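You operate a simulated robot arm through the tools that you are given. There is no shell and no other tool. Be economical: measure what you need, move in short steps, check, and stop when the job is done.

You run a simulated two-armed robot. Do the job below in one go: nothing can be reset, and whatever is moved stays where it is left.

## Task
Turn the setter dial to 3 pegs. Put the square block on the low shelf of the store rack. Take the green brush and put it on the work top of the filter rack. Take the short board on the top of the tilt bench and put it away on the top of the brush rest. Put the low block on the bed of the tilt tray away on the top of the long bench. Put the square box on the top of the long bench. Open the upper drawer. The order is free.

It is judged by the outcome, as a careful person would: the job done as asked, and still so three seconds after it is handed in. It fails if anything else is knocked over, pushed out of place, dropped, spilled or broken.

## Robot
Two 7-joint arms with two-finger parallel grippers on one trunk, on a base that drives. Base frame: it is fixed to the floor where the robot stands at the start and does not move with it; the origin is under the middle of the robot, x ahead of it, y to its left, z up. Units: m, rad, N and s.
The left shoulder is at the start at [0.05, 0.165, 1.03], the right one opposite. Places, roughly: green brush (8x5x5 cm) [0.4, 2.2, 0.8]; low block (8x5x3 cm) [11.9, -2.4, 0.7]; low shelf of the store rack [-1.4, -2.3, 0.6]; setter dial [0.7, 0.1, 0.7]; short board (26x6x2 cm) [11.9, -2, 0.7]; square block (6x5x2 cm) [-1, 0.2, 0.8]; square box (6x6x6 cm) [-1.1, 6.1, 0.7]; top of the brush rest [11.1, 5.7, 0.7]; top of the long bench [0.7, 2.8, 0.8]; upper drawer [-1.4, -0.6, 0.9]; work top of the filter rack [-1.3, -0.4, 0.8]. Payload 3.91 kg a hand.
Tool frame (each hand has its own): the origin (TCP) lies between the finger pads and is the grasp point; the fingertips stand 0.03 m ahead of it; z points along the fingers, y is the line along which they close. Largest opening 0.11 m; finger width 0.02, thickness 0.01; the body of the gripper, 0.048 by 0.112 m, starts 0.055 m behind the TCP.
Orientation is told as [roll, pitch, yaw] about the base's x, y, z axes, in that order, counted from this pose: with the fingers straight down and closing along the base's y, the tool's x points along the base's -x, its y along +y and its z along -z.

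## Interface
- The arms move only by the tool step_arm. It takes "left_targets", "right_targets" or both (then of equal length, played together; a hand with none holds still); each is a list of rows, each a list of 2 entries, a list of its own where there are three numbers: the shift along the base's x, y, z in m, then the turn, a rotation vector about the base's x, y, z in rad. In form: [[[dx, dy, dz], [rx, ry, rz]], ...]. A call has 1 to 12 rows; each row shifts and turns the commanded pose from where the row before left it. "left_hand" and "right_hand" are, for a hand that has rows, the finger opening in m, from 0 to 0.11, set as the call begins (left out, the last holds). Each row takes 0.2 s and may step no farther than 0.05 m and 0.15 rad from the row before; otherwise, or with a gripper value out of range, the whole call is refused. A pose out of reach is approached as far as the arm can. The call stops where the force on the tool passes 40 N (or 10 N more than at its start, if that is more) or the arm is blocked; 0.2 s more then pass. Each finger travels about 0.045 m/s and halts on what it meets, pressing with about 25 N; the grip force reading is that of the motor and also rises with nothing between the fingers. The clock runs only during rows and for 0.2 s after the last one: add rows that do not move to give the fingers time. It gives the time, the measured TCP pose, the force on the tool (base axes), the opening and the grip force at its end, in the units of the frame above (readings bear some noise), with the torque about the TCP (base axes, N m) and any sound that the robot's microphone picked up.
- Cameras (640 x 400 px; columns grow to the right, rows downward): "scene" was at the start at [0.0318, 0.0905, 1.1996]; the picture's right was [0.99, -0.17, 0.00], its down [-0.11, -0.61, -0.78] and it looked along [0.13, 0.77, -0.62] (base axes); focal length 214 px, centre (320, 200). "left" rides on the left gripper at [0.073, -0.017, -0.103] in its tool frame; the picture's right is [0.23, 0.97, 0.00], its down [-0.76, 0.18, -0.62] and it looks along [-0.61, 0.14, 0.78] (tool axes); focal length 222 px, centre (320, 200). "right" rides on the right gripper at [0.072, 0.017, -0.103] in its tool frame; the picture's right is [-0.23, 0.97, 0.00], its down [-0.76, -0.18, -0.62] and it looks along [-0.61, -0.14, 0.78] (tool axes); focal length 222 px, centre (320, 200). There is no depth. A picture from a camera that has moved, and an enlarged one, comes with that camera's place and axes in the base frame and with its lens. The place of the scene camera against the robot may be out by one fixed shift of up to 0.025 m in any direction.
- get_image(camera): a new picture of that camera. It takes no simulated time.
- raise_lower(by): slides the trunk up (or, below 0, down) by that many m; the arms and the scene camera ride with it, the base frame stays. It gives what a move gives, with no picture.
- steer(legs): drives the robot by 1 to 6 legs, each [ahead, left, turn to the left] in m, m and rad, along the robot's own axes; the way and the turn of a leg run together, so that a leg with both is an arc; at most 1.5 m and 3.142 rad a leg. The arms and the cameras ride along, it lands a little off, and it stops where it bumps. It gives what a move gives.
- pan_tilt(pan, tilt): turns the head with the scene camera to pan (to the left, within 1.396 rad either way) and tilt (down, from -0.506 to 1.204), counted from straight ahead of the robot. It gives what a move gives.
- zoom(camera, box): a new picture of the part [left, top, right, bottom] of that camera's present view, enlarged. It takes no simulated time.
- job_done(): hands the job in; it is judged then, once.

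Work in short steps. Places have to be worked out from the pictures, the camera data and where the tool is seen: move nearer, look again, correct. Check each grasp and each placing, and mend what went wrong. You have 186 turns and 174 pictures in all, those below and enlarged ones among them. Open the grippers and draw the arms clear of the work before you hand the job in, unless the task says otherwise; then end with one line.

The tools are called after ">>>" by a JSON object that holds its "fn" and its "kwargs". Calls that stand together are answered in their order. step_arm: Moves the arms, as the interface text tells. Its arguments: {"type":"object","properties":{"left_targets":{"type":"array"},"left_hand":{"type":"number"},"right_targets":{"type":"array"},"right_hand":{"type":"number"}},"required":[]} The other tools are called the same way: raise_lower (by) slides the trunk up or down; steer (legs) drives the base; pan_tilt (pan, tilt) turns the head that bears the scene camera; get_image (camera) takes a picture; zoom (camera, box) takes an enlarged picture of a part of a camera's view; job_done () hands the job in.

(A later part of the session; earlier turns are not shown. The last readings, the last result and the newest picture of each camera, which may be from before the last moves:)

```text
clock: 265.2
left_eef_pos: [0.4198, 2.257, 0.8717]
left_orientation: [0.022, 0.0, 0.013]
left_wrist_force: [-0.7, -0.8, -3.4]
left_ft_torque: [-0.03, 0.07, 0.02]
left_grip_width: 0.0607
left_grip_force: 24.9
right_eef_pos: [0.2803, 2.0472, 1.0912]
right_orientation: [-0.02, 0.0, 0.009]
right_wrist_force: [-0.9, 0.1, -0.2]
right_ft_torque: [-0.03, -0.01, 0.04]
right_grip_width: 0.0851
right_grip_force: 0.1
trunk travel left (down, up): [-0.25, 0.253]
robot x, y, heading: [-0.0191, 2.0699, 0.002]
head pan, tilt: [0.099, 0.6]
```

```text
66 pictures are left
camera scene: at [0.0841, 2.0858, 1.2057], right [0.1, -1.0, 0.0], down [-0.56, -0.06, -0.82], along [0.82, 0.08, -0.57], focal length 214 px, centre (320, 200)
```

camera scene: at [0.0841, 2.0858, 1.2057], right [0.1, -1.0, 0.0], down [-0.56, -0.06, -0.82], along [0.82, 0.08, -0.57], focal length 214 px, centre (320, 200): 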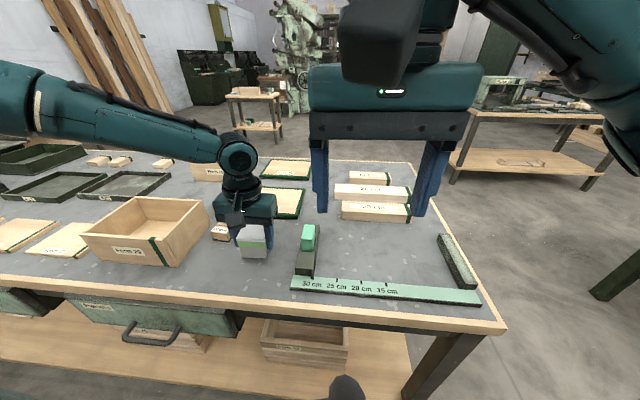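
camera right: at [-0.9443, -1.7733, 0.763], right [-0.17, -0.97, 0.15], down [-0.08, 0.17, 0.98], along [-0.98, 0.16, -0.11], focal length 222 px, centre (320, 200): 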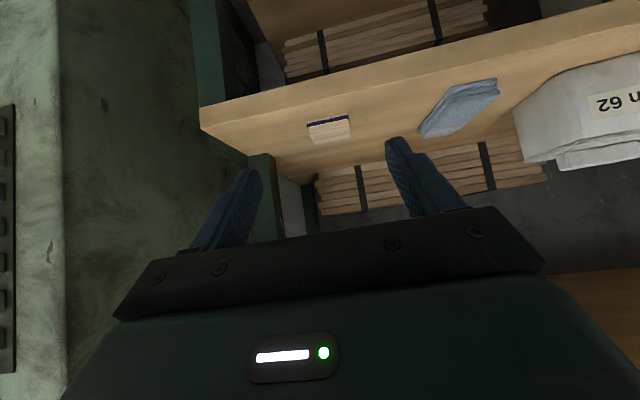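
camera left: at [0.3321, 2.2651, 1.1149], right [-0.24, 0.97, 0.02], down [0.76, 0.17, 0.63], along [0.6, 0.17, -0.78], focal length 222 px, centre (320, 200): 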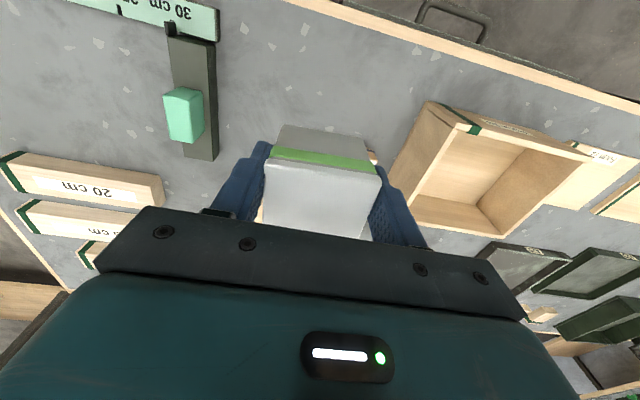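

Clear below. I lower slowly to contact.

>>> {"fn": "step_arm", "kwargs": {"left_targets": [[[0, 0, -0.012], [0, 0, 0]], [[0, 0, -0.005], [0, 0, 0]], [[0, 0, -0.004], [0, 0, 0]], [[0, 0, -0.004], [0, 0, 0]], [[0, 0, -0.004], [0, 0, 0]], [[0, 0, -0.004], [0, 0, 0]]]}}

```text
clock: 266.6
left_eef_pos: [0.4196, 2.2569, 0.8418]
left_orientation: [0.022, -0.001, 0.012]
left_wrist_force: [2.8, 0.7, 23.3]
left_ft_torque: [-0.7, -0.09, 0.17]
left_grip_width: 0.06
left_grip_force: 24.7
right_eef_pos: [0.2787, 2.0464, 1.0925]
right_orientation: [-0.021, -0.004, 0.007]
right_wrist_force: [-0.7, 0.4, 0.8]
right_ft_torque: [0.0, -0.01, 0.03]
right_grip_width: 0.0849
right_grip_force: 0.0
trunk travel left (down, up): [-0.25, 0.253]
robot x, y, heading: [-0.0224, 2.0698, 0.0]
head pan, tilt: [0.099, 0.6]
```

The box is down. I release and rise, then look.

>>> {"fn": "step_arm", "kwargs": {"left_targets": [[[0, 0, 0.001], [0, 0, 0]], [[0, 0, 0], [0, 0, 0]], [[0, 0, 0], [0, 0, 0]], [[0, 0, 0.04], [0, 0, 0]], [[0, 0, 0.045], [0, 0, 0]], [[0, 0, 0.045], [0, 0, 0]], [[-0.045, 0.01, 0.0], [0, 0, 0]], [[-0.045, 0.01, 0.0], [0, 0, 0]]], "left_hand": 0.085}}

>>> {"fn": "get_image", "kwargs": {"camera": "scene"}}

```text
clock: 268.4
left_eef_pos: [0.3283, 2.2757, 0.972]
left_orientation: [0.023, 0.003, 0.011]
left_wrist_force: [-0.2, 0.0, -1.0]
left_ft_torque: [0.01, 0.01, 0.04]
left_grip_width: 0.0849
left_grip_force: 0.0
right_eef_pos: [0.2795, 2.0472, 1.0925]
right_orientation: [-0.021, -0.002, 0.007]
right_wrist_force: [-0.4, 0.5, -1.1]
right_ft_torque: [0.02, -0.01, -0.02]
right_grip_width: 0.0851
right_grip_force: 0.1
trunk travel left (down, up): [-0.25, 0.253]
robot x, y, heading: [-0.0222, 2.0701, 0.003]
head pan, tilt: [0.099, 0.6]
```

```text
65 pictures are left
camera scene: at [0.0834, 2.0858, 1.2058], right [0.1, -1.0, 0.0], down [-0.56, -0.06, -0.83], along [0.82, 0.08, -0.56], focal length 214 px, centre (320, 200)
```

scene: 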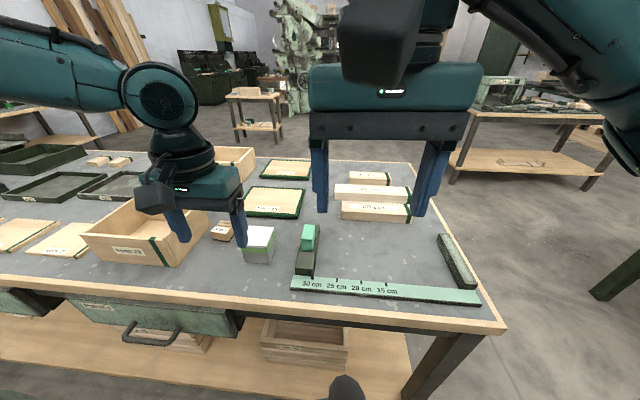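

The box stands on the long bench. Now the far side: I back off, go to the gap between the tables and look ahead.

>>> {"fn": "steer", "kwargs": {"legs": [[-0.3, 0, 0], [0, -0.85, 0], [1.4, 0, 0]]}}

>>> {"fn": "pan_tilt", "kwargs": {"pan": -0.25, "tilt": 0.2}}

>>> {"fn": "get_image", "kwargs": {"camera": "scene"}}

```text
clock: 281.0
left_eef_pos: [1.4027, 1.4159, 0.9739]
left_orientation: [0.024, 0.002, 0.006]
left_wrist_force: [0.1, -0.4, -0.5]
left_ft_torque: [0.04, -0.02, 0.0]
left_grip_width: 0.0852
left_grip_force: 0.2
right_eef_pos: [1.3524, 1.1875, 1.0919]
right_orientation: [-0.021, -0.001, 0.003]
right_wrist_force: [-0.7, 0.5, -0.3]
right_ft_torque: [-0.01, 0.0, 0.0]
right_grip_width: 0.0849
right_grip_force: 0.1
trunk travel left (down, up): [-0.25, 0.253]
robot x, y, heading: [1.0493, 1.2135, -0.004]
head pan, tilt: [0.099, 0.6]
```

```text
clock: 281.9
left_eef_pos: [1.4034, 1.4158, 0.9727]
left_orientation: [0.024, 0.002, 0.007]
left_wrist_force: [0.0, -0.3, -0.3]
left_ft_torque: [0.0, 0.0, 0.02]
left_grip_width: 0.0849
left_grip_force: 0.1
right_eef_pos: [1.3519, 1.1865, 1.0915]
right_orientation: [-0.02, -0.001, 0.002]
right_wrist_force: [-0.3, -0.1, 0.0]
right_ft_torque: [-0.01, -0.03, -0.01]
right_grip_width: 0.0851
right_grip_force: 0.0
trunk travel left (down, up): [-0.25, 0.253]
robot x, y, heading: [1.0509, 1.2135, -0.006]
head pan, tilt: [-0.25, 0.201]
```

```text
64 pictures are left
camera scene: at [1.1582, 1.1954, 1.2424], right [-0.25, -0.97, 0.0], down [-0.19, 0.05, -0.98], along [0.95, -0.25, -0.2], focal length 214 px, centre (320, 200)
```

scene: 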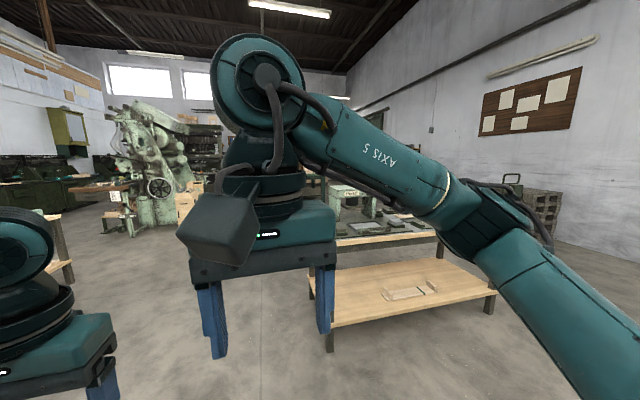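

The right hand blocks the view; I lower it to the side and look again.

>>> {"fn": "step_arm", "kwargs": {"right_targets": [[[0, -0.03, -0.03], [0, 0, 0]], [[0, -0.035, -0.03], [0, 0, 0]], [[0, -0.035, -0.03], [0, 0, 0]], [[0, -0.035, -0.03], [0, 0, 0]], [[0, -0.035, -0.03], [0, 0, 0]], [[0, -0.035, 0], [0, 0, 0]]]}}

>>> {"fn": "pan_tilt", "kwargs": {"pan": 0.0, "tilt": 0.15}}

>>> {"fn": "get_image", "kwargs": {"camera": "scene"}}

```text
clock: 283.3
left_eef_pos: [1.4023, 1.4145, 0.9747]
left_orientation: [0.026, 0.001, 0.006]
left_wrist_force: [0.2, 0.5, -0.3]
left_ft_torque: [-0.01, -0.03, -0.04]
left_grip_width: 0.0852
left_grip_force: 0.1
right_eef_pos: [1.3505, 0.9818, 0.9401]
right_orientation: [-0.02, -0.002, 0.004]
right_wrist_force: [-0.3, 0.8, -0.4]
right_ft_torque: [0.04, 0.01, 0.0]
right_grip_width: 0.0854
right_grip_force: 0.2
trunk travel left (down, up): [-0.25, 0.253]
robot x, y, heading: [1.0515, 1.2177, -0.006]
head pan, tilt: [-0.25, 0.201]
```

```text
clock: 284.1
left_eef_pos: [1.4035, 1.4155, 0.972]
left_orientation: [0.025, 0.002, 0.007]
left_wrist_force: [-0.4, -0.1, 0.4]
left_ft_torque: [-0.01, -0.02, -0.02]
left_grip_width: 0.0848
left_grip_force: 0.0
right_eef_pos: [1.3513, 0.9819, 0.9413]
right_orientation: [-0.02, -0.003, 0.005]
right_wrist_force: [0.0, -0.7, 0.2]
right_ft_torque: [-0.04, 0.03, 0.04]
right_grip_width: 0.0853
right_grip_force: 0.0
trunk travel left (down, up): [-0.25, 0.253]
robot x, y, heading: [1.0479, 1.2158, -0.005]
head pan, tilt: [0.0, 0.15]
```

```text
63 pictures are left
camera scene: at [1.1607, 1.2182, 1.2471], right [-0.01, -1.0, 0.0], down [-0.15, 0.0, -0.99], along [0.99, -0.01, -0.15], focal length 214 px, centre (320, 200)
```

scene: 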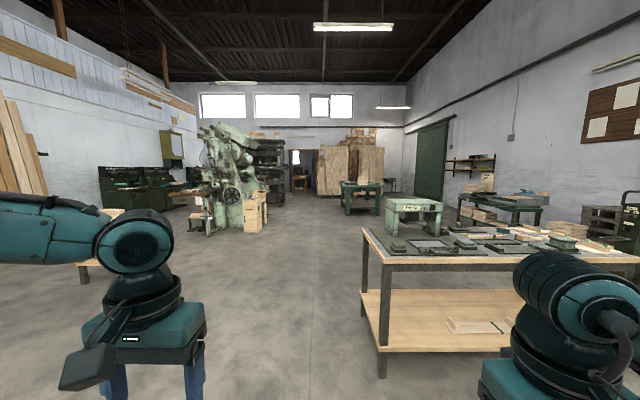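

The way straight ahead is clear between the machine (left) and benches (right). I drive along y≈1.37.

>>> {"fn": "steer", "kwargs": {"legs": [[0.3, 0.15, 0.005], [1.4, 0, 0], [1.4, 0, 0], [1.4, 0, 0]]}}

>>> {"fn": "get_image", "kwargs": {"camera": "scene"}}

>>> {"fn": "pan_tilt", "kwargs": {"pan": -0.6, "tilt": 0.15}}

>>> {"fn": "get_image", "kwargs": {"camera": "scene"}}

```text
clock: 306.1
left_eef_pos: [5.9001, 1.6251, 0.9733]
left_orientation: [0.023, 0.002, 0.052]
left_wrist_force: [0.4, 0.4, -0.5]
left_ft_torque: [0.06, 0.04, 0.02]
left_grip_width: 0.085
left_grip_force: 0.1
right_eef_pos: [5.8692, 1.1884, 0.9402]
right_orientation: [-0.021, 0.0, 0.047]
right_wrist_force: [0.2, 0.1, 0.3]
right_ft_torque: [-0.01, 0.0, 0.01]
right_grip_width: 0.0854
right_grip_force: 0.1
trunk travel left (down, up): [-0.25, 0.253]
robot x, y, heading: [5.5576, 1.4087, 0.037]
head pan, tilt: [0.0, 0.15]
```

```text
62 pictures are left
camera scene: at [5.6679, 1.4176, 1.2471], right [0.04, -1.0, 0.0], down [-0.15, -0.01, -0.99], along [0.99, 0.04, -0.15], focal length 214 px, centre (320, 200)
```

scene: 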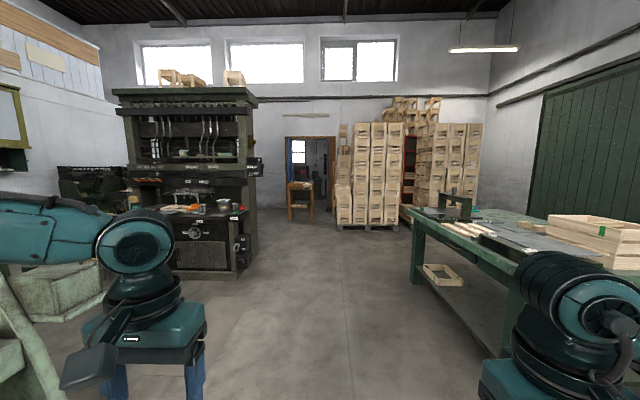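

```text
clock: 307.1
left_eef_pos: [5.9008, 1.6241, 0.9729]
left_orientation: [0.026, 0.002, 0.053]
left_wrist_force: [0.4, -0.1, -0.7]
left_ft_torque: [-0.03, -0.01, -0.02]
left_grip_width: 0.085
left_grip_force: 0.1
right_eef_pos: [5.8681, 1.1893, 0.9406]
right_orientation: [-0.02, -0.002, 0.048]
right_wrist_force: [1.1, 0.1, -0.3]
right_ft_torque: [0.01, -0.02, 0.0]
right_grip_width: 0.0854
right_grip_force: 0.1
trunk travel left (down, up): [-0.25, 0.253]
robot x, y, heading: [5.5598, 1.4103, 0.041]
head pan, tilt: [-0.6, 0.15]
```

```text
61 pictures are left
camera scene: at [5.6537, 1.3647, 1.2472], right [-0.53, -0.85, 0.0], down [-0.13, 0.08, -0.99], along [0.84, -0.53, -0.15], focal length 214 px, centre (320, 200)
```

scene: 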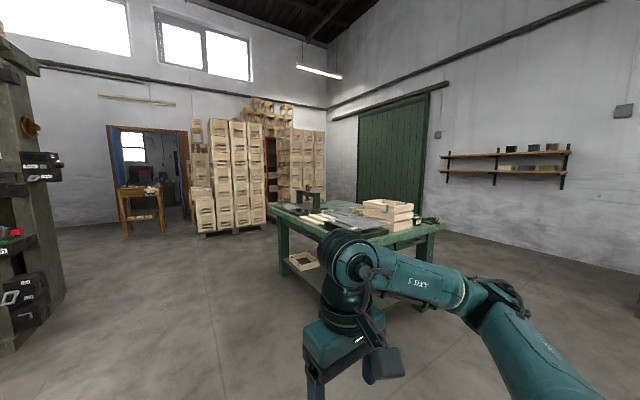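

The targets lie beyond the far wall's doorway at about (10.9, 2.0). I drive on along y≈1.4 toward it.

>>> {"fn": "steer", "kwargs": {"legs": [[0, 0, -0.04], [1.1, 0, 0], [1.1, 0, 0], [1.1, 0, 0]]}}

>>> {"fn": "pan_tilt", "kwargs": {"pan": 0.0, "tilt": 0.2}}

>>> {"fn": "get_image", "kwargs": {"camera": "scene"}}

```text
clock: 323.7
left_eef_pos: [9.2394, 1.6165, 0.9721]
left_orientation: [0.026, 0.003, 0.014]
left_wrist_force: [-0.1, 0.9, 0.3]
left_ft_torque: [0.0, -0.02, 0.0]
left_grip_width: 0.085
left_grip_force: 0.0
right_eef_pos: [9.1906, 1.181, 0.9403]
right_orientation: [-0.021, -0.002, 0.01]
right_wrist_force: [0.1, -0.1, -0.2]
right_ft_torque: [-0.02, -0.01, 0.02]
right_grip_width: 0.0849
right_grip_force: 0.1
trunk travel left (down, up): [-0.25, 0.253]
robot x, y, heading: [8.8885, 1.4102, 0.002]
head pan, tilt: [-0.6, 0.15]
```

```text
clock: 324.7
left_eef_pos: [9.2384, 1.6161, 0.973]
left_orientation: [0.025, 0.0, 0.014]
left_wrist_force: [0.3, 1.2, -0.2]
left_ft_torque: [0.03, 0.02, -0.07]
left_grip_width: 0.085
left_grip_force: 0.1
right_eef_pos: [9.1913, 1.1809, 0.94]
right_orientation: [-0.021, -0.002, 0.012]
right_wrist_force: [0.0, 0.6, 0.1]
right_ft_torque: [-0.01, -0.03, 0.0]
right_grip_width: 0.0852
right_grip_force: 0.1
trunk travel left (down, up): [-0.25, 0.253]
robot x, y, heading: [8.8882, 1.4112, 0.004]
head pan, tilt: [0.0, 0.201]
```

```text
60 pictures are left
camera scene: at [8.9988, 1.4168, 1.2425], right [0.0, -1.0, 0.0], down [-0.2, 0.0, -0.98], along [0.98, 0.0, -0.2], focal length 214 px, centre (320, 200)
```

scene: 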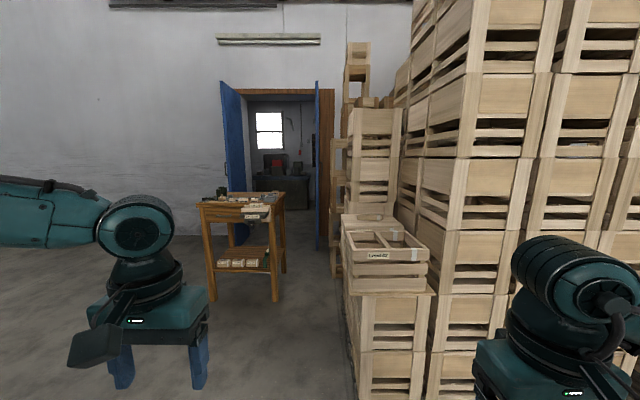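

The room continues left and right of this door. I look left and right with the head before choosing the way.

>>> {"fn": "pan_tilt", "kwargs": {"pan": 0.8, "tilt": 0.1}}

>>> {"fn": "get_image", "kwargs": {"camera": "scene"}}

>>> {"fn": "pan_tilt", "kwargs": {"pan": -1.2, "tilt": 0.1}}

>>> {"fn": "get_image", "kwargs": {"camera": "scene"}}

```text
clock: 325.8
left_eef_pos: [9.2382, 1.6159, 0.9731]
left_orientation: [0.024, 0.002, 0.014]
left_wrist_force: [0.6, -0.3, 0.2]
left_ft_torque: [0.0, -0.02, 0.0]
left_grip_width: 0.0851
left_grip_force: 0.0
right_eef_pos: [9.1911, 1.1811, 0.9409]
right_orientation: [-0.021, -0.002, 0.01]
right_wrist_force: [-0.1, -0.4, -0.1]
right_ft_torque: [0.01, 0.0, -0.01]
right_grip_width: 0.0854
right_grip_force: 0.0
trunk travel left (down, up): [-0.25, 0.253]
robot x, y, heading: [8.8868, 1.4114, -0.001]
head pan, tilt: [0.799, 0.099]
```

```text
59 pictures are left
camera scene: at [8.9697, 1.4827, 1.2518], right [0.72, -0.7, 0.0], down [-0.07, -0.07, -0.99], along [0.69, 0.71, -0.1], focal length 214 px, centre (320, 200)
```

scene: 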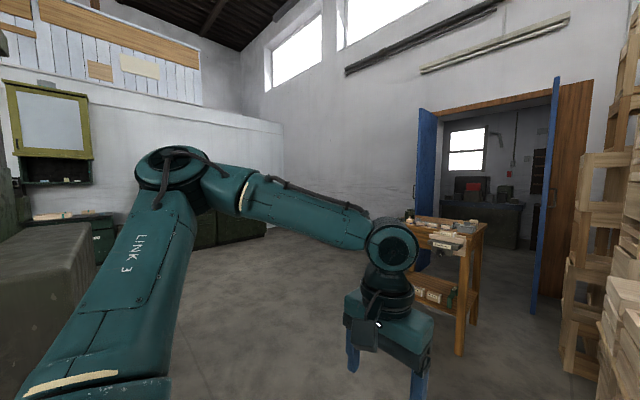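

```text
clock: 327.7
left_eef_pos: [9.2392, 1.616, 0.9719]
left_orientation: [0.026, 0.002, 0.013]
left_wrist_force: [-0.5, -0.5, -0.8]
left_ft_torque: [0.0, -0.02, 0.02]
left_grip_width: 0.0847
left_grip_force: 0.0
right_eef_pos: [9.1903, 1.1812, 0.9411]
right_orientation: [-0.022, -0.001, 0.011]
right_wrist_force: [-0.6, 0.1, -0.5]
right_ft_torque: [0.04, 0.04, -0.03]
right_grip_width: 0.0849
right_grip_force: 0.1
trunk travel left (down, up): [-0.25, 0.253]
robot x, y, heading: [8.8878, 1.4106, 0.001]
head pan, tilt: [-1.201, 0.099]
```

```text
58 pictures are left
camera scene: at [8.9391, 1.3309, 1.2518], right [-0.93, -0.36, 0.0], down [-0.04, 0.09, -1.0], along [0.36, -0.93, -0.1], focal length 214 px, centre (320, 200)
```

scene: 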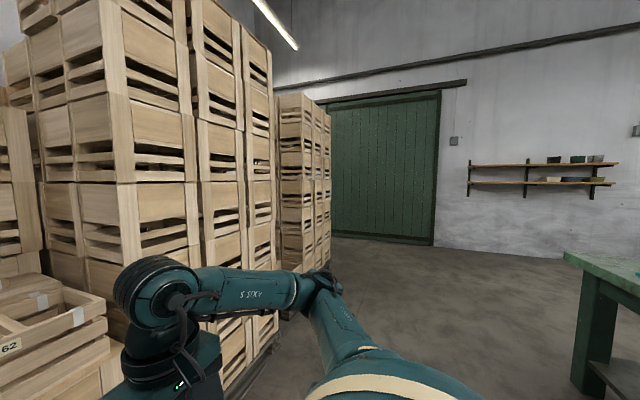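

The tilt bench must be behind the pallet stacks; there is a 2 m passage along the right wall. The brush rest would be in the far-left corner. I drive right along x≈8.95 past the stacks.

>>> {"fn": "steer", "kwargs": {"legs": [[0.05, -1.4, 0], [0, -1.4, 0], [0, -1.1, 0]]}}

>>> {"fn": "pan_tilt", "kwargs": {"pan": 0.0, "tilt": 0.25}}

>>> {"fn": "get_image", "kwargs": {"camera": "scene"}}

```text
clock: 345.9
left_eef_pos: [9.2791, -2.2259, 0.9736]
left_orientation: [0.013, -0.001, -0.006]
left_wrist_force: [-0.2, -0.1, 0.1]
left_ft_torque: [0.01, 0.02, -0.03]
left_grip_width: 0.0849
left_grip_force: 0.0
right_eef_pos: [9.2232, -2.6546, 0.9426]
right_orientation: [-0.026, 0.006, 0.006]
right_wrist_force: [0.4, 0.1, 0.6]
right_ft_torque: [-0.01, -0.01, 0.04]
right_grip_width: 0.085
right_grip_force: 0.1
trunk travel left (down, up): [-0.25, 0.253]
robot x, y, heading: [8.9285, -2.4318, -0.019]
head pan, tilt: [-1.201, 0.099]
stopped in leg 3: the robot was blocked; the commanded pose is now the measured one
```

```text
clock: 347.3
left_eef_pos: [9.2783, -2.225, 0.9724]
left_orientation: [0.012, -0.003, -0.004]
left_wrist_force: [0.4, 0.2, -0.7]
left_ft_torque: [0.02, 0.0, 0.02]
left_grip_width: 0.0846
left_grip_force: 0.2
right_eef_pos: [9.222, -2.6555, 0.9419]
right_orientation: [-0.028, 0.007, 0.006]
right_wrist_force: [-0.1, 1.0, -0.6]
right_ft_torque: [-0.01, 0.02, 0.03]
right_grip_width: 0.0853
right_grip_force: 0.0
trunk travel left (down, up): [-0.25, 0.253]
robot x, y, heading: [8.9312, -2.4284, -0.017]
head pan, tilt: [0.0, 0.25]
```

```text
57 pictures are left
camera scene: at [9.0349, -2.4172, 1.2385], right [-0.02, -1.0, 0.01], down [-0.24, -0.01, -0.97], along [0.97, -0.02, -0.24], focal length 214 px, centre (320, 200)
```

scene: 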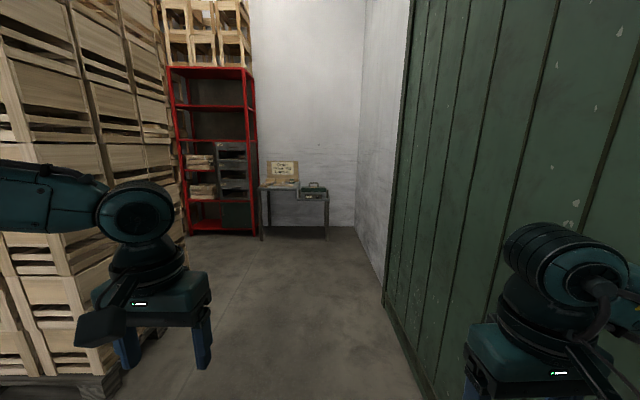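

A right-arm link touched the green door; I'm stopped at y=-2.43. The small bench at the end of the passage is the target. I shift left to the passage's middle and drive in.

>>> {"fn": "steer", "kwargs": {"legs": [[0, 0.22, 0.015], [1.1, 0, 0], [0.7, 0, 0]]}}

>>> {"fn": "pan_tilt", "kwargs": {"pan": 0.0, "tilt": 0.45}}

>>> {"fn": "get_image", "kwargs": {"camera": "scene"}}

```text
clock: 357.7
left_eef_pos: [11.0937, -1.9945, 0.9729]
left_orientation: [0.023, 0.002, 0.023]
left_wrist_force: [-0.7, 0.7, 0.4]
left_ft_torque: [0.01, 0.02, -0.01]
left_grip_width: 0.0848
left_grip_force: 0.1
right_eef_pos: [11.0484, -2.424, 0.9382]
right_orientation: [-0.014, 0.011, 0.033]
right_wrist_force: [0.5, 0.0, 0.6]
right_ft_torque: [-0.01, -0.03, 0.0]
right_grip_width: 0.085
right_grip_force: 0.1
trunk travel left (down, up): [-0.25, 0.253]
robot x, y, heading: [10.7447, -2.2038, 0.004]
head pan, tilt: [0.0, 0.25]
```

```text
clock: 358.4
left_eef_pos: [11.0937, -1.9943, 0.9743]
left_orientation: [0.024, 0.002, 0.023]
left_wrist_force: [-0.3, 0.2, 0.0]
left_ft_torque: [-0.01, 0.01, 0.03]
left_grip_width: 0.0848
left_grip_force: 0.1
right_eef_pos: [11.0485, -2.4264, 0.9383]
right_orientation: [-0.014, 0.012, 0.033]
right_wrist_force: [-0.9, -0.3, -0.4]
right_ft_torque: [0.01, 0.01, -0.04]
right_grip_width: 0.085
right_grip_force: 0.2
trunk travel left (down, up): [-0.25, 0.253]
robot x, y, heading: [10.7458, -2.2027, 0.009]
head pan, tilt: [0.0, 0.45]
```

```text
56 pictures are left
camera scene: at [10.8535, -2.1958, 1.2193], right [0.01, -1.0, 0.0], down [-0.43, 0.0, -0.9], along [0.9, 0.01, -0.43], focal length 214 px, centre (320, 200)
```

scene: 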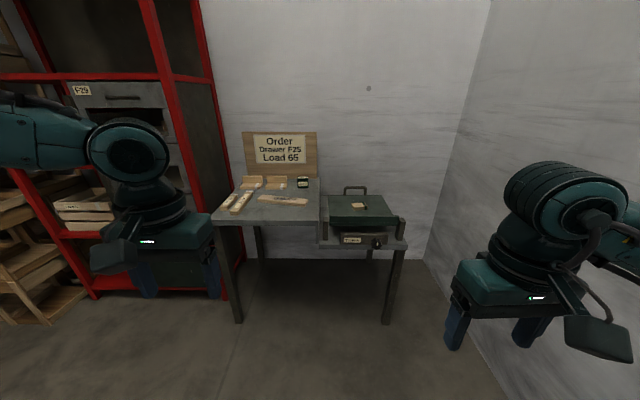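

>>> {"fn": "zoom", "kwargs": {"camera": "scene", "box": [200, 120, 440, 270]}}

```text
2.67 times, centred on (320, 195) of scene
camera zoom: at [10.8535, -2.1958, 1.2193], right [0.01, -1.0, 0.0], down [-0.43, 0.0, -0.9], along [0.9, 0.01, -0.43], focal length 572 px, centre (320, 213)
```

zoom: 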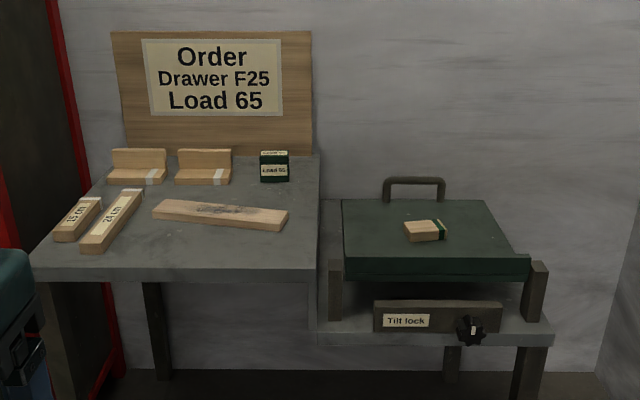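

Short board (26 cm, smudged) lies at ≈(11.89, -1.99); the low block sits on the green tray bed at ≈(11.76, -2.37). I'll take the board with the left hand and the block with the right. I drive closer.

>>> {"fn": "steer", "kwargs": {"legs": [[0.52, 0, -0.01]]}}

>>> {"fn": "step_arm", "kwargs": {"left_targets": [[[0.025, 0, 0], [0, 0, -0.145]], [[0.025, 0, 0], [0, 0, -0.145]], [[0.025, 0, 0], [0, 0, -0.145]], [[0.025, 0, 0], [0, 0, -0.145]], [[0.025, 0, 0], [0, 0, -0.145]], [[0.025, 0, 0], [0, 0, -0.145]], [[0.025, 0, 0], [0, 0, -0.145]], [[0.02, 0, 0], [0, 0, -0.145]], [[0.0, 0, 0], [0, 0, -0.145]], [[0, 0, 0], [0, 0, -0.145]], [[0, 0, 0], [0, 0, -0.14]]], "right_targets": [[[0.02, 0, 0], [0, 0, 0]], [[0.02, 0, 0], [0, 0, 0]], [[0.02, 0, 0], [0, 0, 0]], [[0.02, 0.01, 0], [0, 0, 0]], [[0.02, 0.01, 0], [0, 0, 0]], [[0.0, 0.01, 0], [0, 0, 0]], [[0, 0.01, 0], [0, 0, 0]], [[0, 0, 0], [0, 0, 0]], [[0, 0, 0], [0, 0, 0]], [[0, 0, 0], [0, 0, 0]], [[0, 0, 0], [0, 0, 0]]], "left_hand": 0.1, "right_hand": 0.08}}

>>> {"fn": "get_image", "kwargs": {"camera": "left"}}

>>> {"fn": "get_image", "kwargs": {"camera": "right"}}

```text
clock: 361.4
left_eef_pos: [11.6108, -2.0007, 0.9723]
left_orientation: [0.024, 0.002, 0.004]
left_wrist_force: [-0.1, -0.9, -0.4]
left_ft_torque: [0.03, -0.05, -0.01]
left_grip_width: 0.0851
left_grip_force: 0.0
right_eef_pos: [11.5571, -2.4296, 0.9373]
right_orientation: [-0.014, 0.013, 0.016]
right_wrist_force: [-0.8, -0.2, -0.7]
right_ft_torque: [0.0, -0.01, -0.03]
right_grip_width: 0.0849
right_grip_force: 0.0
trunk travel left (down, up): [-0.25, 0.253]
robot x, y, heading: [11.2604, -2.1995, -0.009]
head pan, tilt: [0.0, 0.45]
```

```text
clock: 363.9
left_eef_pos: [11.8051, -1.9999, 0.9723]
left_orientation: [0.024, 0.001, -1.589]
left_wrist_force: [-1.0, 0.1, -0.4]
left_ft_torque: [0.03, -0.01, 0.0]
left_grip_width: 0.1001
left_grip_force: 0.1
right_eef_pos: [11.6587, -2.3888, 0.9367]
right_orientation: [-0.014, 0.012, 0.017]
right_wrist_force: [0.0, 0.8, 0.0]
right_ft_torque: [-0.01, 0.02, -0.02]
right_grip_width: 0.08
right_grip_force: 0.1
trunk travel left (down, up): [-0.25, 0.253]
robot x, y, heading: [11.2595, -2.2026, -0.006]
head pan, tilt: [0.0, 0.45]
```

```text
54 pictures are left
camera left: at [11.7866, -1.9282, 1.0749], right [0.98, 0.21, 0.02], down [0.15, -0.77, 0.63], along [0.15, -0.61, -0.78], focal length 222 px, centre (320, 200)
```

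left: 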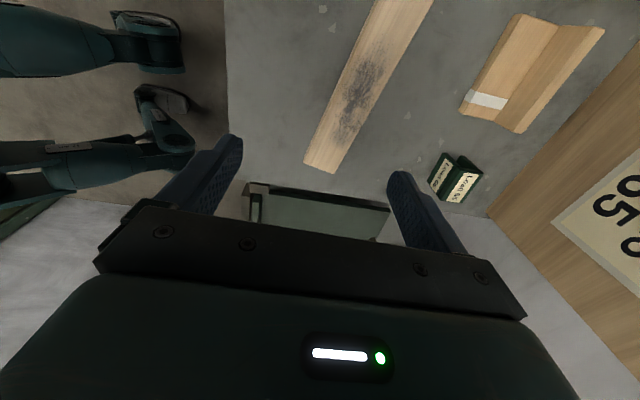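

```text
53 pictures are left
camera right: at [11.5874, -2.3708, 1.0419], right [0.21, 0.98, -0.02], down [0.77, -0.16, 0.62], along [0.6, -0.14, -0.79], focal length 222 px, centre (320, 200)
```

right: 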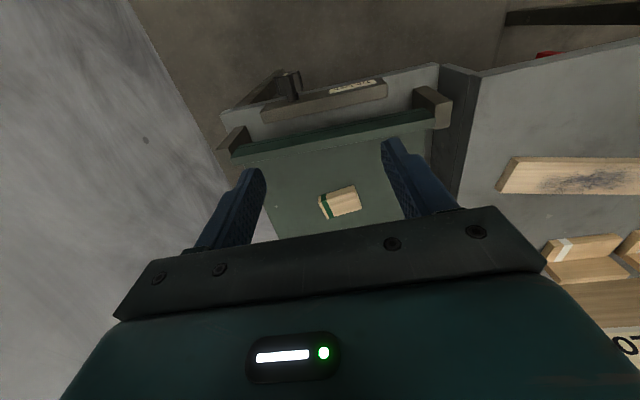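

Low block: top centre ≈(11.851, -2.392, 0.705). Board: centre ≈(11.869, -1.993), top ≈0.729, rotated ~13°. I nudge forward, turn the left hand to the board's angle and descend partway.

>>> {"fn": "steer", "kwargs": {"legs": [[0.08, 0, 0.0]]}}

>>> {"fn": "step_arm", "kwargs": {"left_targets": [[[-0.008, 0.004, -0.03], [0, 0, -0.109]], [[-0.008, 0.004, -0.03], [0, 0, -0.109]], [[0, 0, -0.045], [0, 0, 0]], [[0, 0, -0.045], [0, 0, 0]]]}}

>>> {"fn": "get_image", "kwargs": {"camera": "left"}}

```text
clock: 364.9
left_eef_pos: [11.8863, -2.0012, 0.9728]
left_orientation: [0.024, 0.004, -1.586]
left_wrist_force: [0.3, -0.6, 0.7]
left_ft_torque: [0.03, -0.01, -0.02]
left_grip_width: 0.1001
left_grip_force: 0.0
right_eef_pos: [11.7398, -2.3903, 0.937]
right_orientation: [-0.012, 0.012, 0.016]
right_wrist_force: [0.5, 0.3, 0.5]
right_ft_torque: [0.0, 0.02, -0.01]
right_grip_width: 0.0799
right_grip_force: 0.0
trunk travel left (down, up): [-0.25, 0.253]
robot x, y, heading: [11.3369, -2.2035, -0.004]
head pan, tilt: [0.0, 0.45]
```

```text
clock: 365.9
left_eef_pos: [11.8689, -1.9902, 0.8228]
left_orientation: [0.026, 0.001, -1.805]
left_wrist_force: [0.0, 0.0, 0.6]
left_ft_torque: [-0.03, -0.01, 0.01]
left_grip_width: 0.1
left_grip_force: 0.0
left hand out of reach, approached as far as the arm can: row 4
right_eef_pos: [11.7395, -2.3896, 0.937]
right_orientation: [-0.015, 0.013, 0.016]
right_wrist_force: [0.0, 0.0, 0.6]
right_ft_torque: [0.0, -0.03, -0.01]
right_grip_width: 0.0801
right_grip_force: 0.1
trunk travel left (down, up): [-0.25, 0.253]
robot x, y, heading: [11.3407, -2.2016, -0.003]
head pan, tilt: [0.0, 0.45]
```

```text
52 pictures are left
camera left: at [11.8656, -1.9167, 0.9259], right [1.0, 0.0, 0.03], down [-0.02, -0.78, 0.63], along [0.02, -0.63, -0.78], focal length 222 px, centre (320, 200)
```

left: 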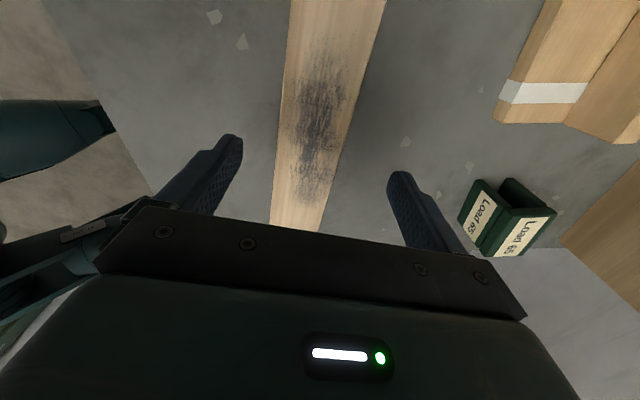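

Alignment is good. Reach is limiting downward, so I lower the trunk 7 cm (both hands ride down clear of things).

>>> {"fn": "raise_lower", "kwargs": {"by": -0.07}}

>>> {"fn": "step_arm", "kwargs": {"left_targets": [[[0, 0, -0.005], [0, 0, 0.03]], [[0, 0, -0.004], [0, 0, 0]], [[0, 0, -0.003], [0, 0, 0]]]}}

>>> {"fn": "get_image", "kwargs": {"camera": "left"}}

```text
clock: 367.0
left_eef_pos: [11.869, -1.991, 0.7542]
left_orientation: [0.028, -0.001, -1.805]
left_wrist_force: [-0.2, 0.3, 0.1]
left_ft_torque: [-0.02, 0.01, 0.0]
left_grip_width: 0.1
left_grip_force: 0.1
right_eef_pos: [11.7392, -2.3896, 0.8678]
right_orientation: [-0.012, 0.012, 0.015]
right_wrist_force: [0.8, -0.3, 0.4]
right_ft_torque: [-0.01, 0.02, 0.04]
right_grip_width: 0.08
right_grip_force: 0.1
trunk travel left (down, up): [-0.18, 0.323]
robot x, y, heading: [11.3405, -2.2025, -0.003]
head pan, tilt: [0.0, 0.45]
```

```text
clock: 367.8
left_eef_pos: [11.8675, -1.9882, 0.7522]
left_orientation: [0.043, 0.0, -1.769]
left_wrist_force: [-3.4, 0.7, 16.6]
left_ft_torque: [0.19, 1.05, 0.0]
left_grip_width: 0.1013
left_grip_force: 1.4
left hand out of reach, approached as far as the arm can: row 2
right_eef_pos: [11.7386, -2.3911, 0.8668]
right_orientation: [-0.012, 0.01, 0.016]
right_wrist_force: [-0.2, 0.6, -0.9]
right_ft_torque: [0.02, 0.0, -0.02]
right_grip_width: 0.08
right_grip_force: 0.1
trunk travel left (down, up): [-0.18, 0.323]
robot x, y, heading: [11.3372, -2.2005, -0.007]
head pan, tilt: [0.0, 0.45]
stopped in row 3 (left hand): the force on the tool passed its limit (the readings are from after the stop); the commanded pose is now the measured one
```

```text
51 pictures are left
camera left: at [11.8615, -1.915, 0.8541], right [1.0, 0.03, 0.04], down [0.0, -0.78, 0.63], along [0.05, -0.63, -0.78], focal length 222 px, centre (320, 200)
```

left: 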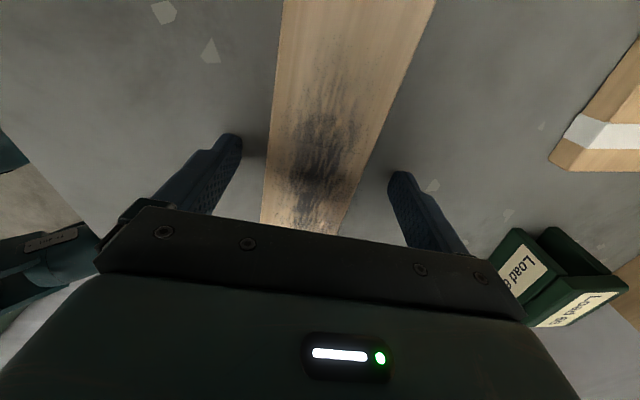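

The near finger just touches the bench (≈0.72). I rise 2 mm and close on the board.

>>> {"fn": "step_arm", "kwargs": {"left_targets": [[[0, 0, 0.003], [-0.012, 0, 0]], [[0, 0, 0], [0, 0, 0]], [[0, 0, 0], [0, 0, 0]], [[0, 0, 0], [0, 0, 0]], [[0, 0, 0], [0, 0, 0]]], "left_hand": 0.0}}

>>> {"fn": "get_image", "kwargs": {"camera": "left"}}

```text
clock: 369.0
left_eef_pos: [11.8688, -1.9899, 0.7522]
left_orientation: [0.042, -0.012, -1.773]
left_wrist_force: [-0.2, 0.1, 0.1]
left_ft_torque: [-0.03, 0.0, -0.07]
left_grip_width: 0.0598
left_grip_force: 25.3
right_eef_pos: [11.7391, -2.3901, 0.8671]
right_orientation: [-0.015, 0.013, 0.015]
right_wrist_force: [-0.1, 0.0, 0.2]
right_ft_torque: [0.01, -0.01, 0.04]
right_grip_width: 0.0799
right_grip_force: 0.0
trunk travel left (down, up): [-0.18, 0.323]
robot x, y, heading: [11.3418, -2.2021, -0.004]
head pan, tilt: [0.0, 0.45]
```

```text
50 pictures are left
camera left: at [11.8624, -1.9135, 0.8527], right [1.0, 0.03, 0.04], down [0.0, -0.77, 0.64], along [0.05, -0.64, -0.77], focal length 222 px, centre (320, 200)
```

left: 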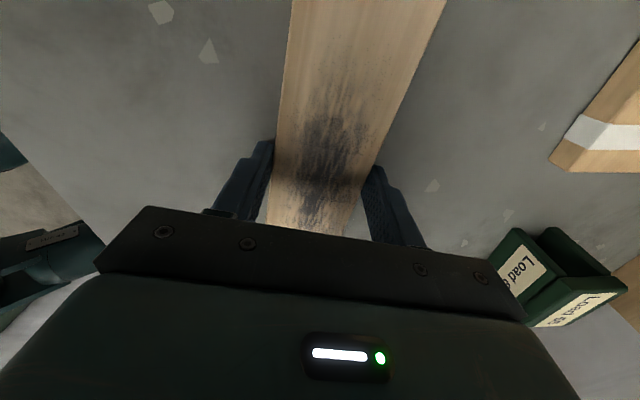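

Gripped at 60 mm. I lift straight up.

>>> {"fn": "step_arm", "kwargs": {"left_targets": [[[0, 0, 0.01], [0, 0, 0]], [[0, 0, 0.03], [0, 0, 0]], [[0, 0, 0.04], [0, 0, 0]], [[0, 0, 0.04], [0, 0, 0]], [[0, 0, 0.04], [0, 0, 0]]]}}

>>> {"fn": "get_image", "kwargs": {"camera": "scene"}}

>>> {"fn": "get_image", "kwargs": {"camera": "right"}}

```text
clock: 370.2
left_eef_pos: [11.8665, -1.9868, 0.9121]
left_orientation: [0.04, -0.012, -1.772]
left_wrist_force: [0.4, 0.2, -1.7]
left_ft_torque: [-0.03, -0.04, -0.01]
left_grip_width: 0.0597
left_grip_force: 25.4
right_eef_pos: [11.7406, -2.3899, 0.8659]
right_orientation: [-0.014, 0.011, 0.017]
right_wrist_force: [-0.4, 0.2, -0.3]
right_ft_torque: [0.0, 0.0, -0.03]
right_grip_width: 0.08
right_grip_force: 0.0
trunk travel left (down, up): [-0.18, 0.323]
robot x, y, heading: [11.3362, -2.2014, -0.012]
head pan, tilt: [0.0, 0.45]
```

```text
49 pictures are left
camera scene: at [11.4487, -2.1976, 1.1492], right [-0.01, -1.0, 0.0], down [-0.44, 0.0, -0.9], along [0.9, -0.01, -0.44], focal length 214 px, centre (320, 200)
```

scene: 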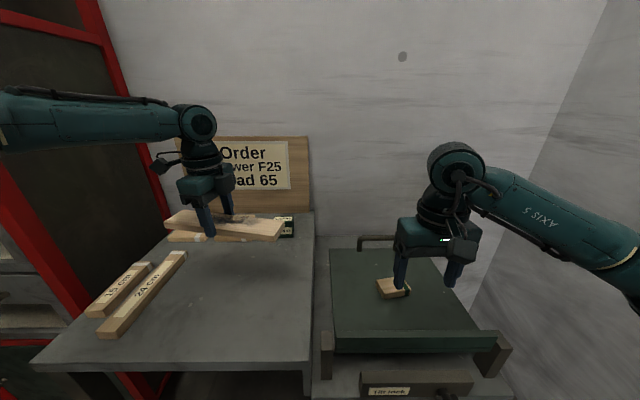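

```text
48 pictures are left
camera right: at [11.6682, -2.3715, 0.9718], right [0.21, 0.98, -0.02], down [0.77, -0.16, 0.62], along [0.6, -0.14, -0.79], focal length 222 px, centre (320, 200)
```

right: 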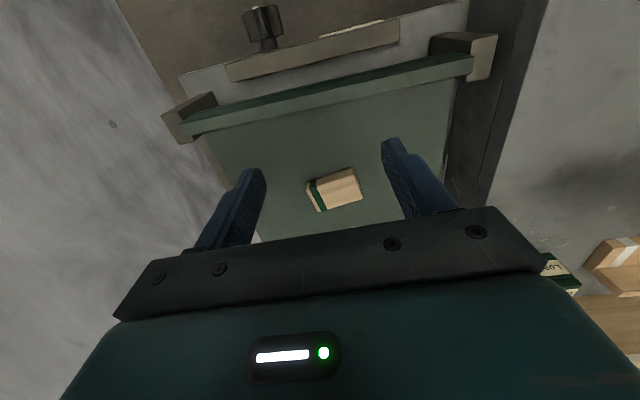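

Board is clear and held level. Now the block at (11.855, -2.393): I bring the right hand over it with a slight yaw, fingers wide, and descend partway.

>>> {"fn": "step_arm", "kwargs": {"right_targets": [[[0.04, -0.001, 0], [0, 0, 0.08]], [[0.04, -0.001, 0], [0, 0, 0]], [[0.034, -0.001, -0.01], [0, 0, 0]], [[0, 0, -0.045], [0, 0, 0]], [[0, 0, -0.045], [0, 0, 0]]], "right_hand": 0.1}}

>>> {"fn": "get_image", "kwargs": {"camera": "right"}}

```text
clock: 371.4
left_eef_pos: [11.8678, -1.9868, 0.9116]
left_orientation: [0.039, -0.012, -1.773]
left_wrist_force: [-0.4, 0.3, -1.9]
left_ft_torque: [-0.02, -0.02, -0.02]
left_grip_width: 0.0597
left_grip_force: 25.5
right_eef_pos: [11.8535, -2.3931, 0.7685]
right_orientation: [-0.014, 0.012, 0.095]
right_wrist_force: [0.3, 0.1, 0.2]
right_ft_torque: [0.04, 0.0, -0.02]
right_grip_width: 0.1003
right_grip_force: 0.1
trunk travel left (down, up): [-0.18, 0.323]
robot x, y, heading: [11.3398, -2.1986, -0.006]
head pan, tilt: [0.0, 0.45]
```

```text
47 pictures are left
camera right: at [11.7805, -2.3809, 0.8723], right [0.13, 0.99, -0.02], down [0.78, -0.09, 0.62], along [0.61, -0.1, -0.79], focal length 222 px, centre (320, 200)
```

right: 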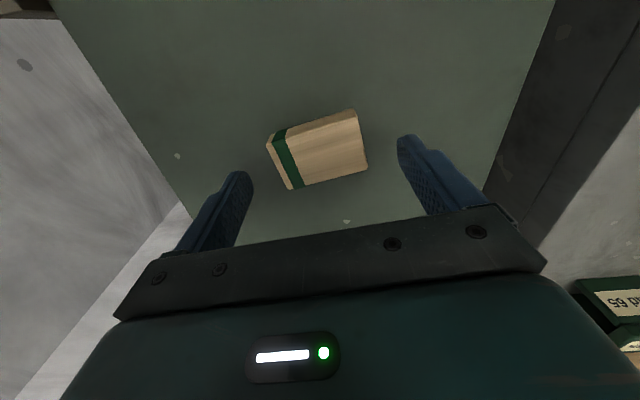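

Block centre refines to ≈(11.864, -2.396). I adjust and go lower, carefully (the tray might tilt).

>>> {"fn": "step_arm", "kwargs": {"right_targets": [[[0.009, -0.003, -0.02], [0, 0, 0.03]], [[0, 0, -0.015], [0, 0, 0]], [[0, 0, -0.008], [0, 0, 0]]]}}

>>> {"fn": "get_image", "kwargs": {"camera": "right"}}

```text
clock: 372.2
left_eef_pos: [11.8668, -1.9865, 0.9107]
left_orientation: [0.039, -0.013, -1.773]
left_wrist_force: [0.0, -0.6, -2.0]
left_ft_torque: [0.01, 0.01, 0.0]
left_grip_width: 0.0597
left_grip_force: 25.2
right_eef_pos: [11.8619, -2.3947, 0.7236]
right_orientation: [-0.016, 0.011, 0.126]
right_wrist_force: [0.1, -0.2, -1.0]
right_ft_torque: [-0.02, 0.01, -0.01]
right_grip_width: 0.0999
right_grip_force: 0.0
trunk travel left (down, up): [-0.18, 0.323]
robot x, y, heading: [11.3363, -2.2017, -0.003]
head pan, tilt: [0.0, 0.45]
```

```text
46 pictures are left
camera right: at [11.7894, -2.3849, 0.8289], right [0.1, 0.99, -0.02], down [0.78, -0.07, 0.62], along [0.61, -0.08, -0.79], focal length 222 px, centre (320, 200)
```

right: 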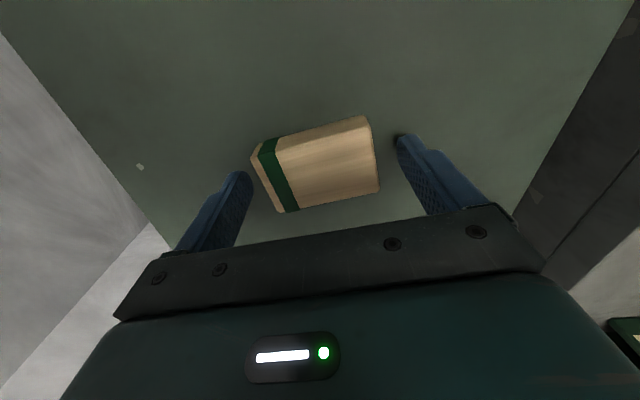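

Block top is nearer 0.683 (bed ≈0.653), centre x≈11.870. I correct and descend to TCP ≈0.692.

>>> {"fn": "step_arm", "kwargs": {"right_targets": [[[0.008, 0, -0.012], [0, 0, 0]], [[0, 0, -0.01], [0, 0, 0]], [[0, 0, -0.006], [0, 0, 0]], [[0, 0, -0.003], [0, 0, 0]]]}}

>>> {"fn": "get_image", "kwargs": {"camera": "right"}}

```text
clock: 372.8
left_eef_pos: [11.8652, -1.9874, 0.9122]
left_orientation: [0.042, -0.013, -1.775]
left_wrist_force: [0.1, -0.4, -0.8]
left_ft_torque: [0.05, 0.01, 0.02]
left_grip_width: 0.0596
left_grip_force: 24.3
right_eef_pos: [11.8689, -2.395, 0.7161]
right_orientation: [-0.005, 0.004, 0.132]
right_wrist_force: [-11.5, -3.9, 19.3]
right_ft_torque: [0.92, 0.34, 0.74]
right_grip_width: 0.0985
right_grip_force: 0.1
trunk travel left (down, up): [-0.18, 0.323]
robot x, y, heading: [11.3422, -2.2054, -0.012]
head pan, tilt: [0.0, 0.45]
stopped in row 2 (right hand): the force on the tool passed its limit (the readings are from after the stop); the commanded pose is now the measured one
```

```text
45 pictures are left
camera right: at [11.7954, -2.3861, 0.8196], right [0.1, 1.0, -0.01], down [0.78, -0.07, 0.62], along [0.62, -0.07, -0.78], focal length 222 px, centre (320, 200)
```

right: 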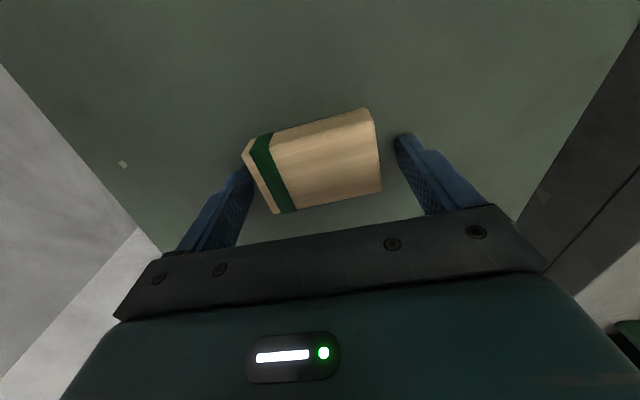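

A fingertip met the tray bed (≈0.686). I back up 2 mm and close on the block.

>>> {"fn": "step_arm", "kwargs": {"right_targets": [[[0, 0, 0.002], [0, 0, 0]], [[0, 0, 0], [0, 0, 0]], [[0, 0, 0], [0, 0, 0]], [[0, 0, 0], [0, 0, 0]]], "right_hand": 0.0}}

>>> {"fn": "get_image", "kwargs": {"camera": "right"}}

```text
clock: 373.8
left_eef_pos: [11.8664, -1.9855, 0.9121]
left_orientation: [0.042, -0.012, -1.774]
left_wrist_force: [-0.2, 0.2, -1.6]
left_ft_torque: [0.04, -0.02, 0.0]
left_grip_width: 0.0595
left_grip_force: 24.8
right_eef_pos: [11.8704, -2.3944, 0.7151]
right_orientation: [-0.006, 0.002, 0.13]
right_wrist_force: [1.1, 9.8, 17.1]
right_ft_torque: [1.05, -0.09, -0.03]
right_grip_width: 0.0748
right_grip_force: 24.3
trunk travel left (down, up): [-0.18, 0.323]
robot x, y, heading: [11.3395, -2.2052, -0.004]
head pan, tilt: [0.0, 0.45]
```

```text
44 pictures are left
camera right: at [11.7969, -2.3847, 0.8195], right [0.1, 0.99, -0.01], down [0.78, -0.07, 0.62], along [0.62, -0.07, -0.78], focal length 222 px, centre (320, 200)
```

right: 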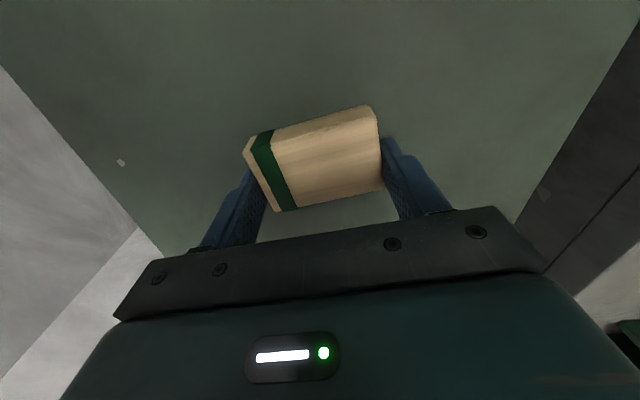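

Gripped (75 mm). I lift gently and check.

>>> {"fn": "step_arm", "kwargs": {"right_targets": [[[0, 0, 0.01], [0, 0, 0]], [[0, 0, 0.03], [0, 0, 0]], [[0, 0, 0.04], [0, 0, 0]], [[0, 0, 0.04], [0, 0, 0]]]}}

>>> {"fn": "get_image", "kwargs": {"camera": "right"}}

>>> {"fn": "get_image", "kwargs": {"camera": "scene"}}

```text
clock: 374.8
left_eef_pos: [11.8666, -1.9867, 0.9117]
left_orientation: [0.04, -0.013, -1.772]
left_wrist_force: [0.3, 0.2, -1.3]
left_ft_torque: [0.0, 0.02, -0.03]
left_grip_width: 0.0597
left_grip_force: 24.7
right_eef_pos: [11.8692, -2.3923, 0.8317]
right_orientation: [-0.005, 0.008, 0.13]
right_wrist_force: [0.4, 0.0, -0.8]
right_ft_torque: [0.03, 0.02, -0.01]
right_grip_width: 0.0745
right_grip_force: 25.4
trunk travel left (down, up): [-0.18, 0.323]
robot x, y, heading: [11.3374, -2.202, -0.008]
head pan, tilt: [0.0, 0.45]
```

```text
43 pictures are left
camera right: at [11.7961, -2.3824, 0.9367], right [0.1, 0.99, -0.01], down [0.78, -0.07, 0.62], along [0.61, -0.07, -0.79], focal length 222 px, centre (320, 200)
```

right: 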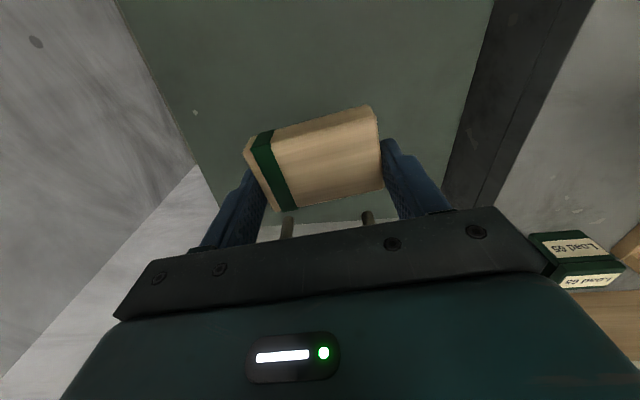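

```text
42 pictures are left
camera scene: at [11.4483, -2.1978, 1.1492], right [-0.01, -1.0, 0.0], down [-0.44, 0.0, -0.9], along [0.9, -0.01, -0.44], focal length 214 px, centre (320, 200)
```

scene: 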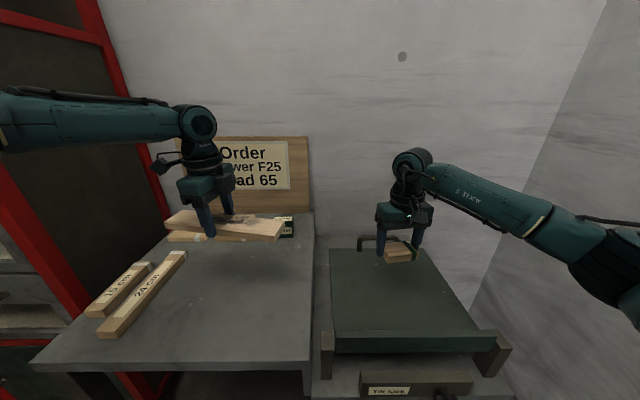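

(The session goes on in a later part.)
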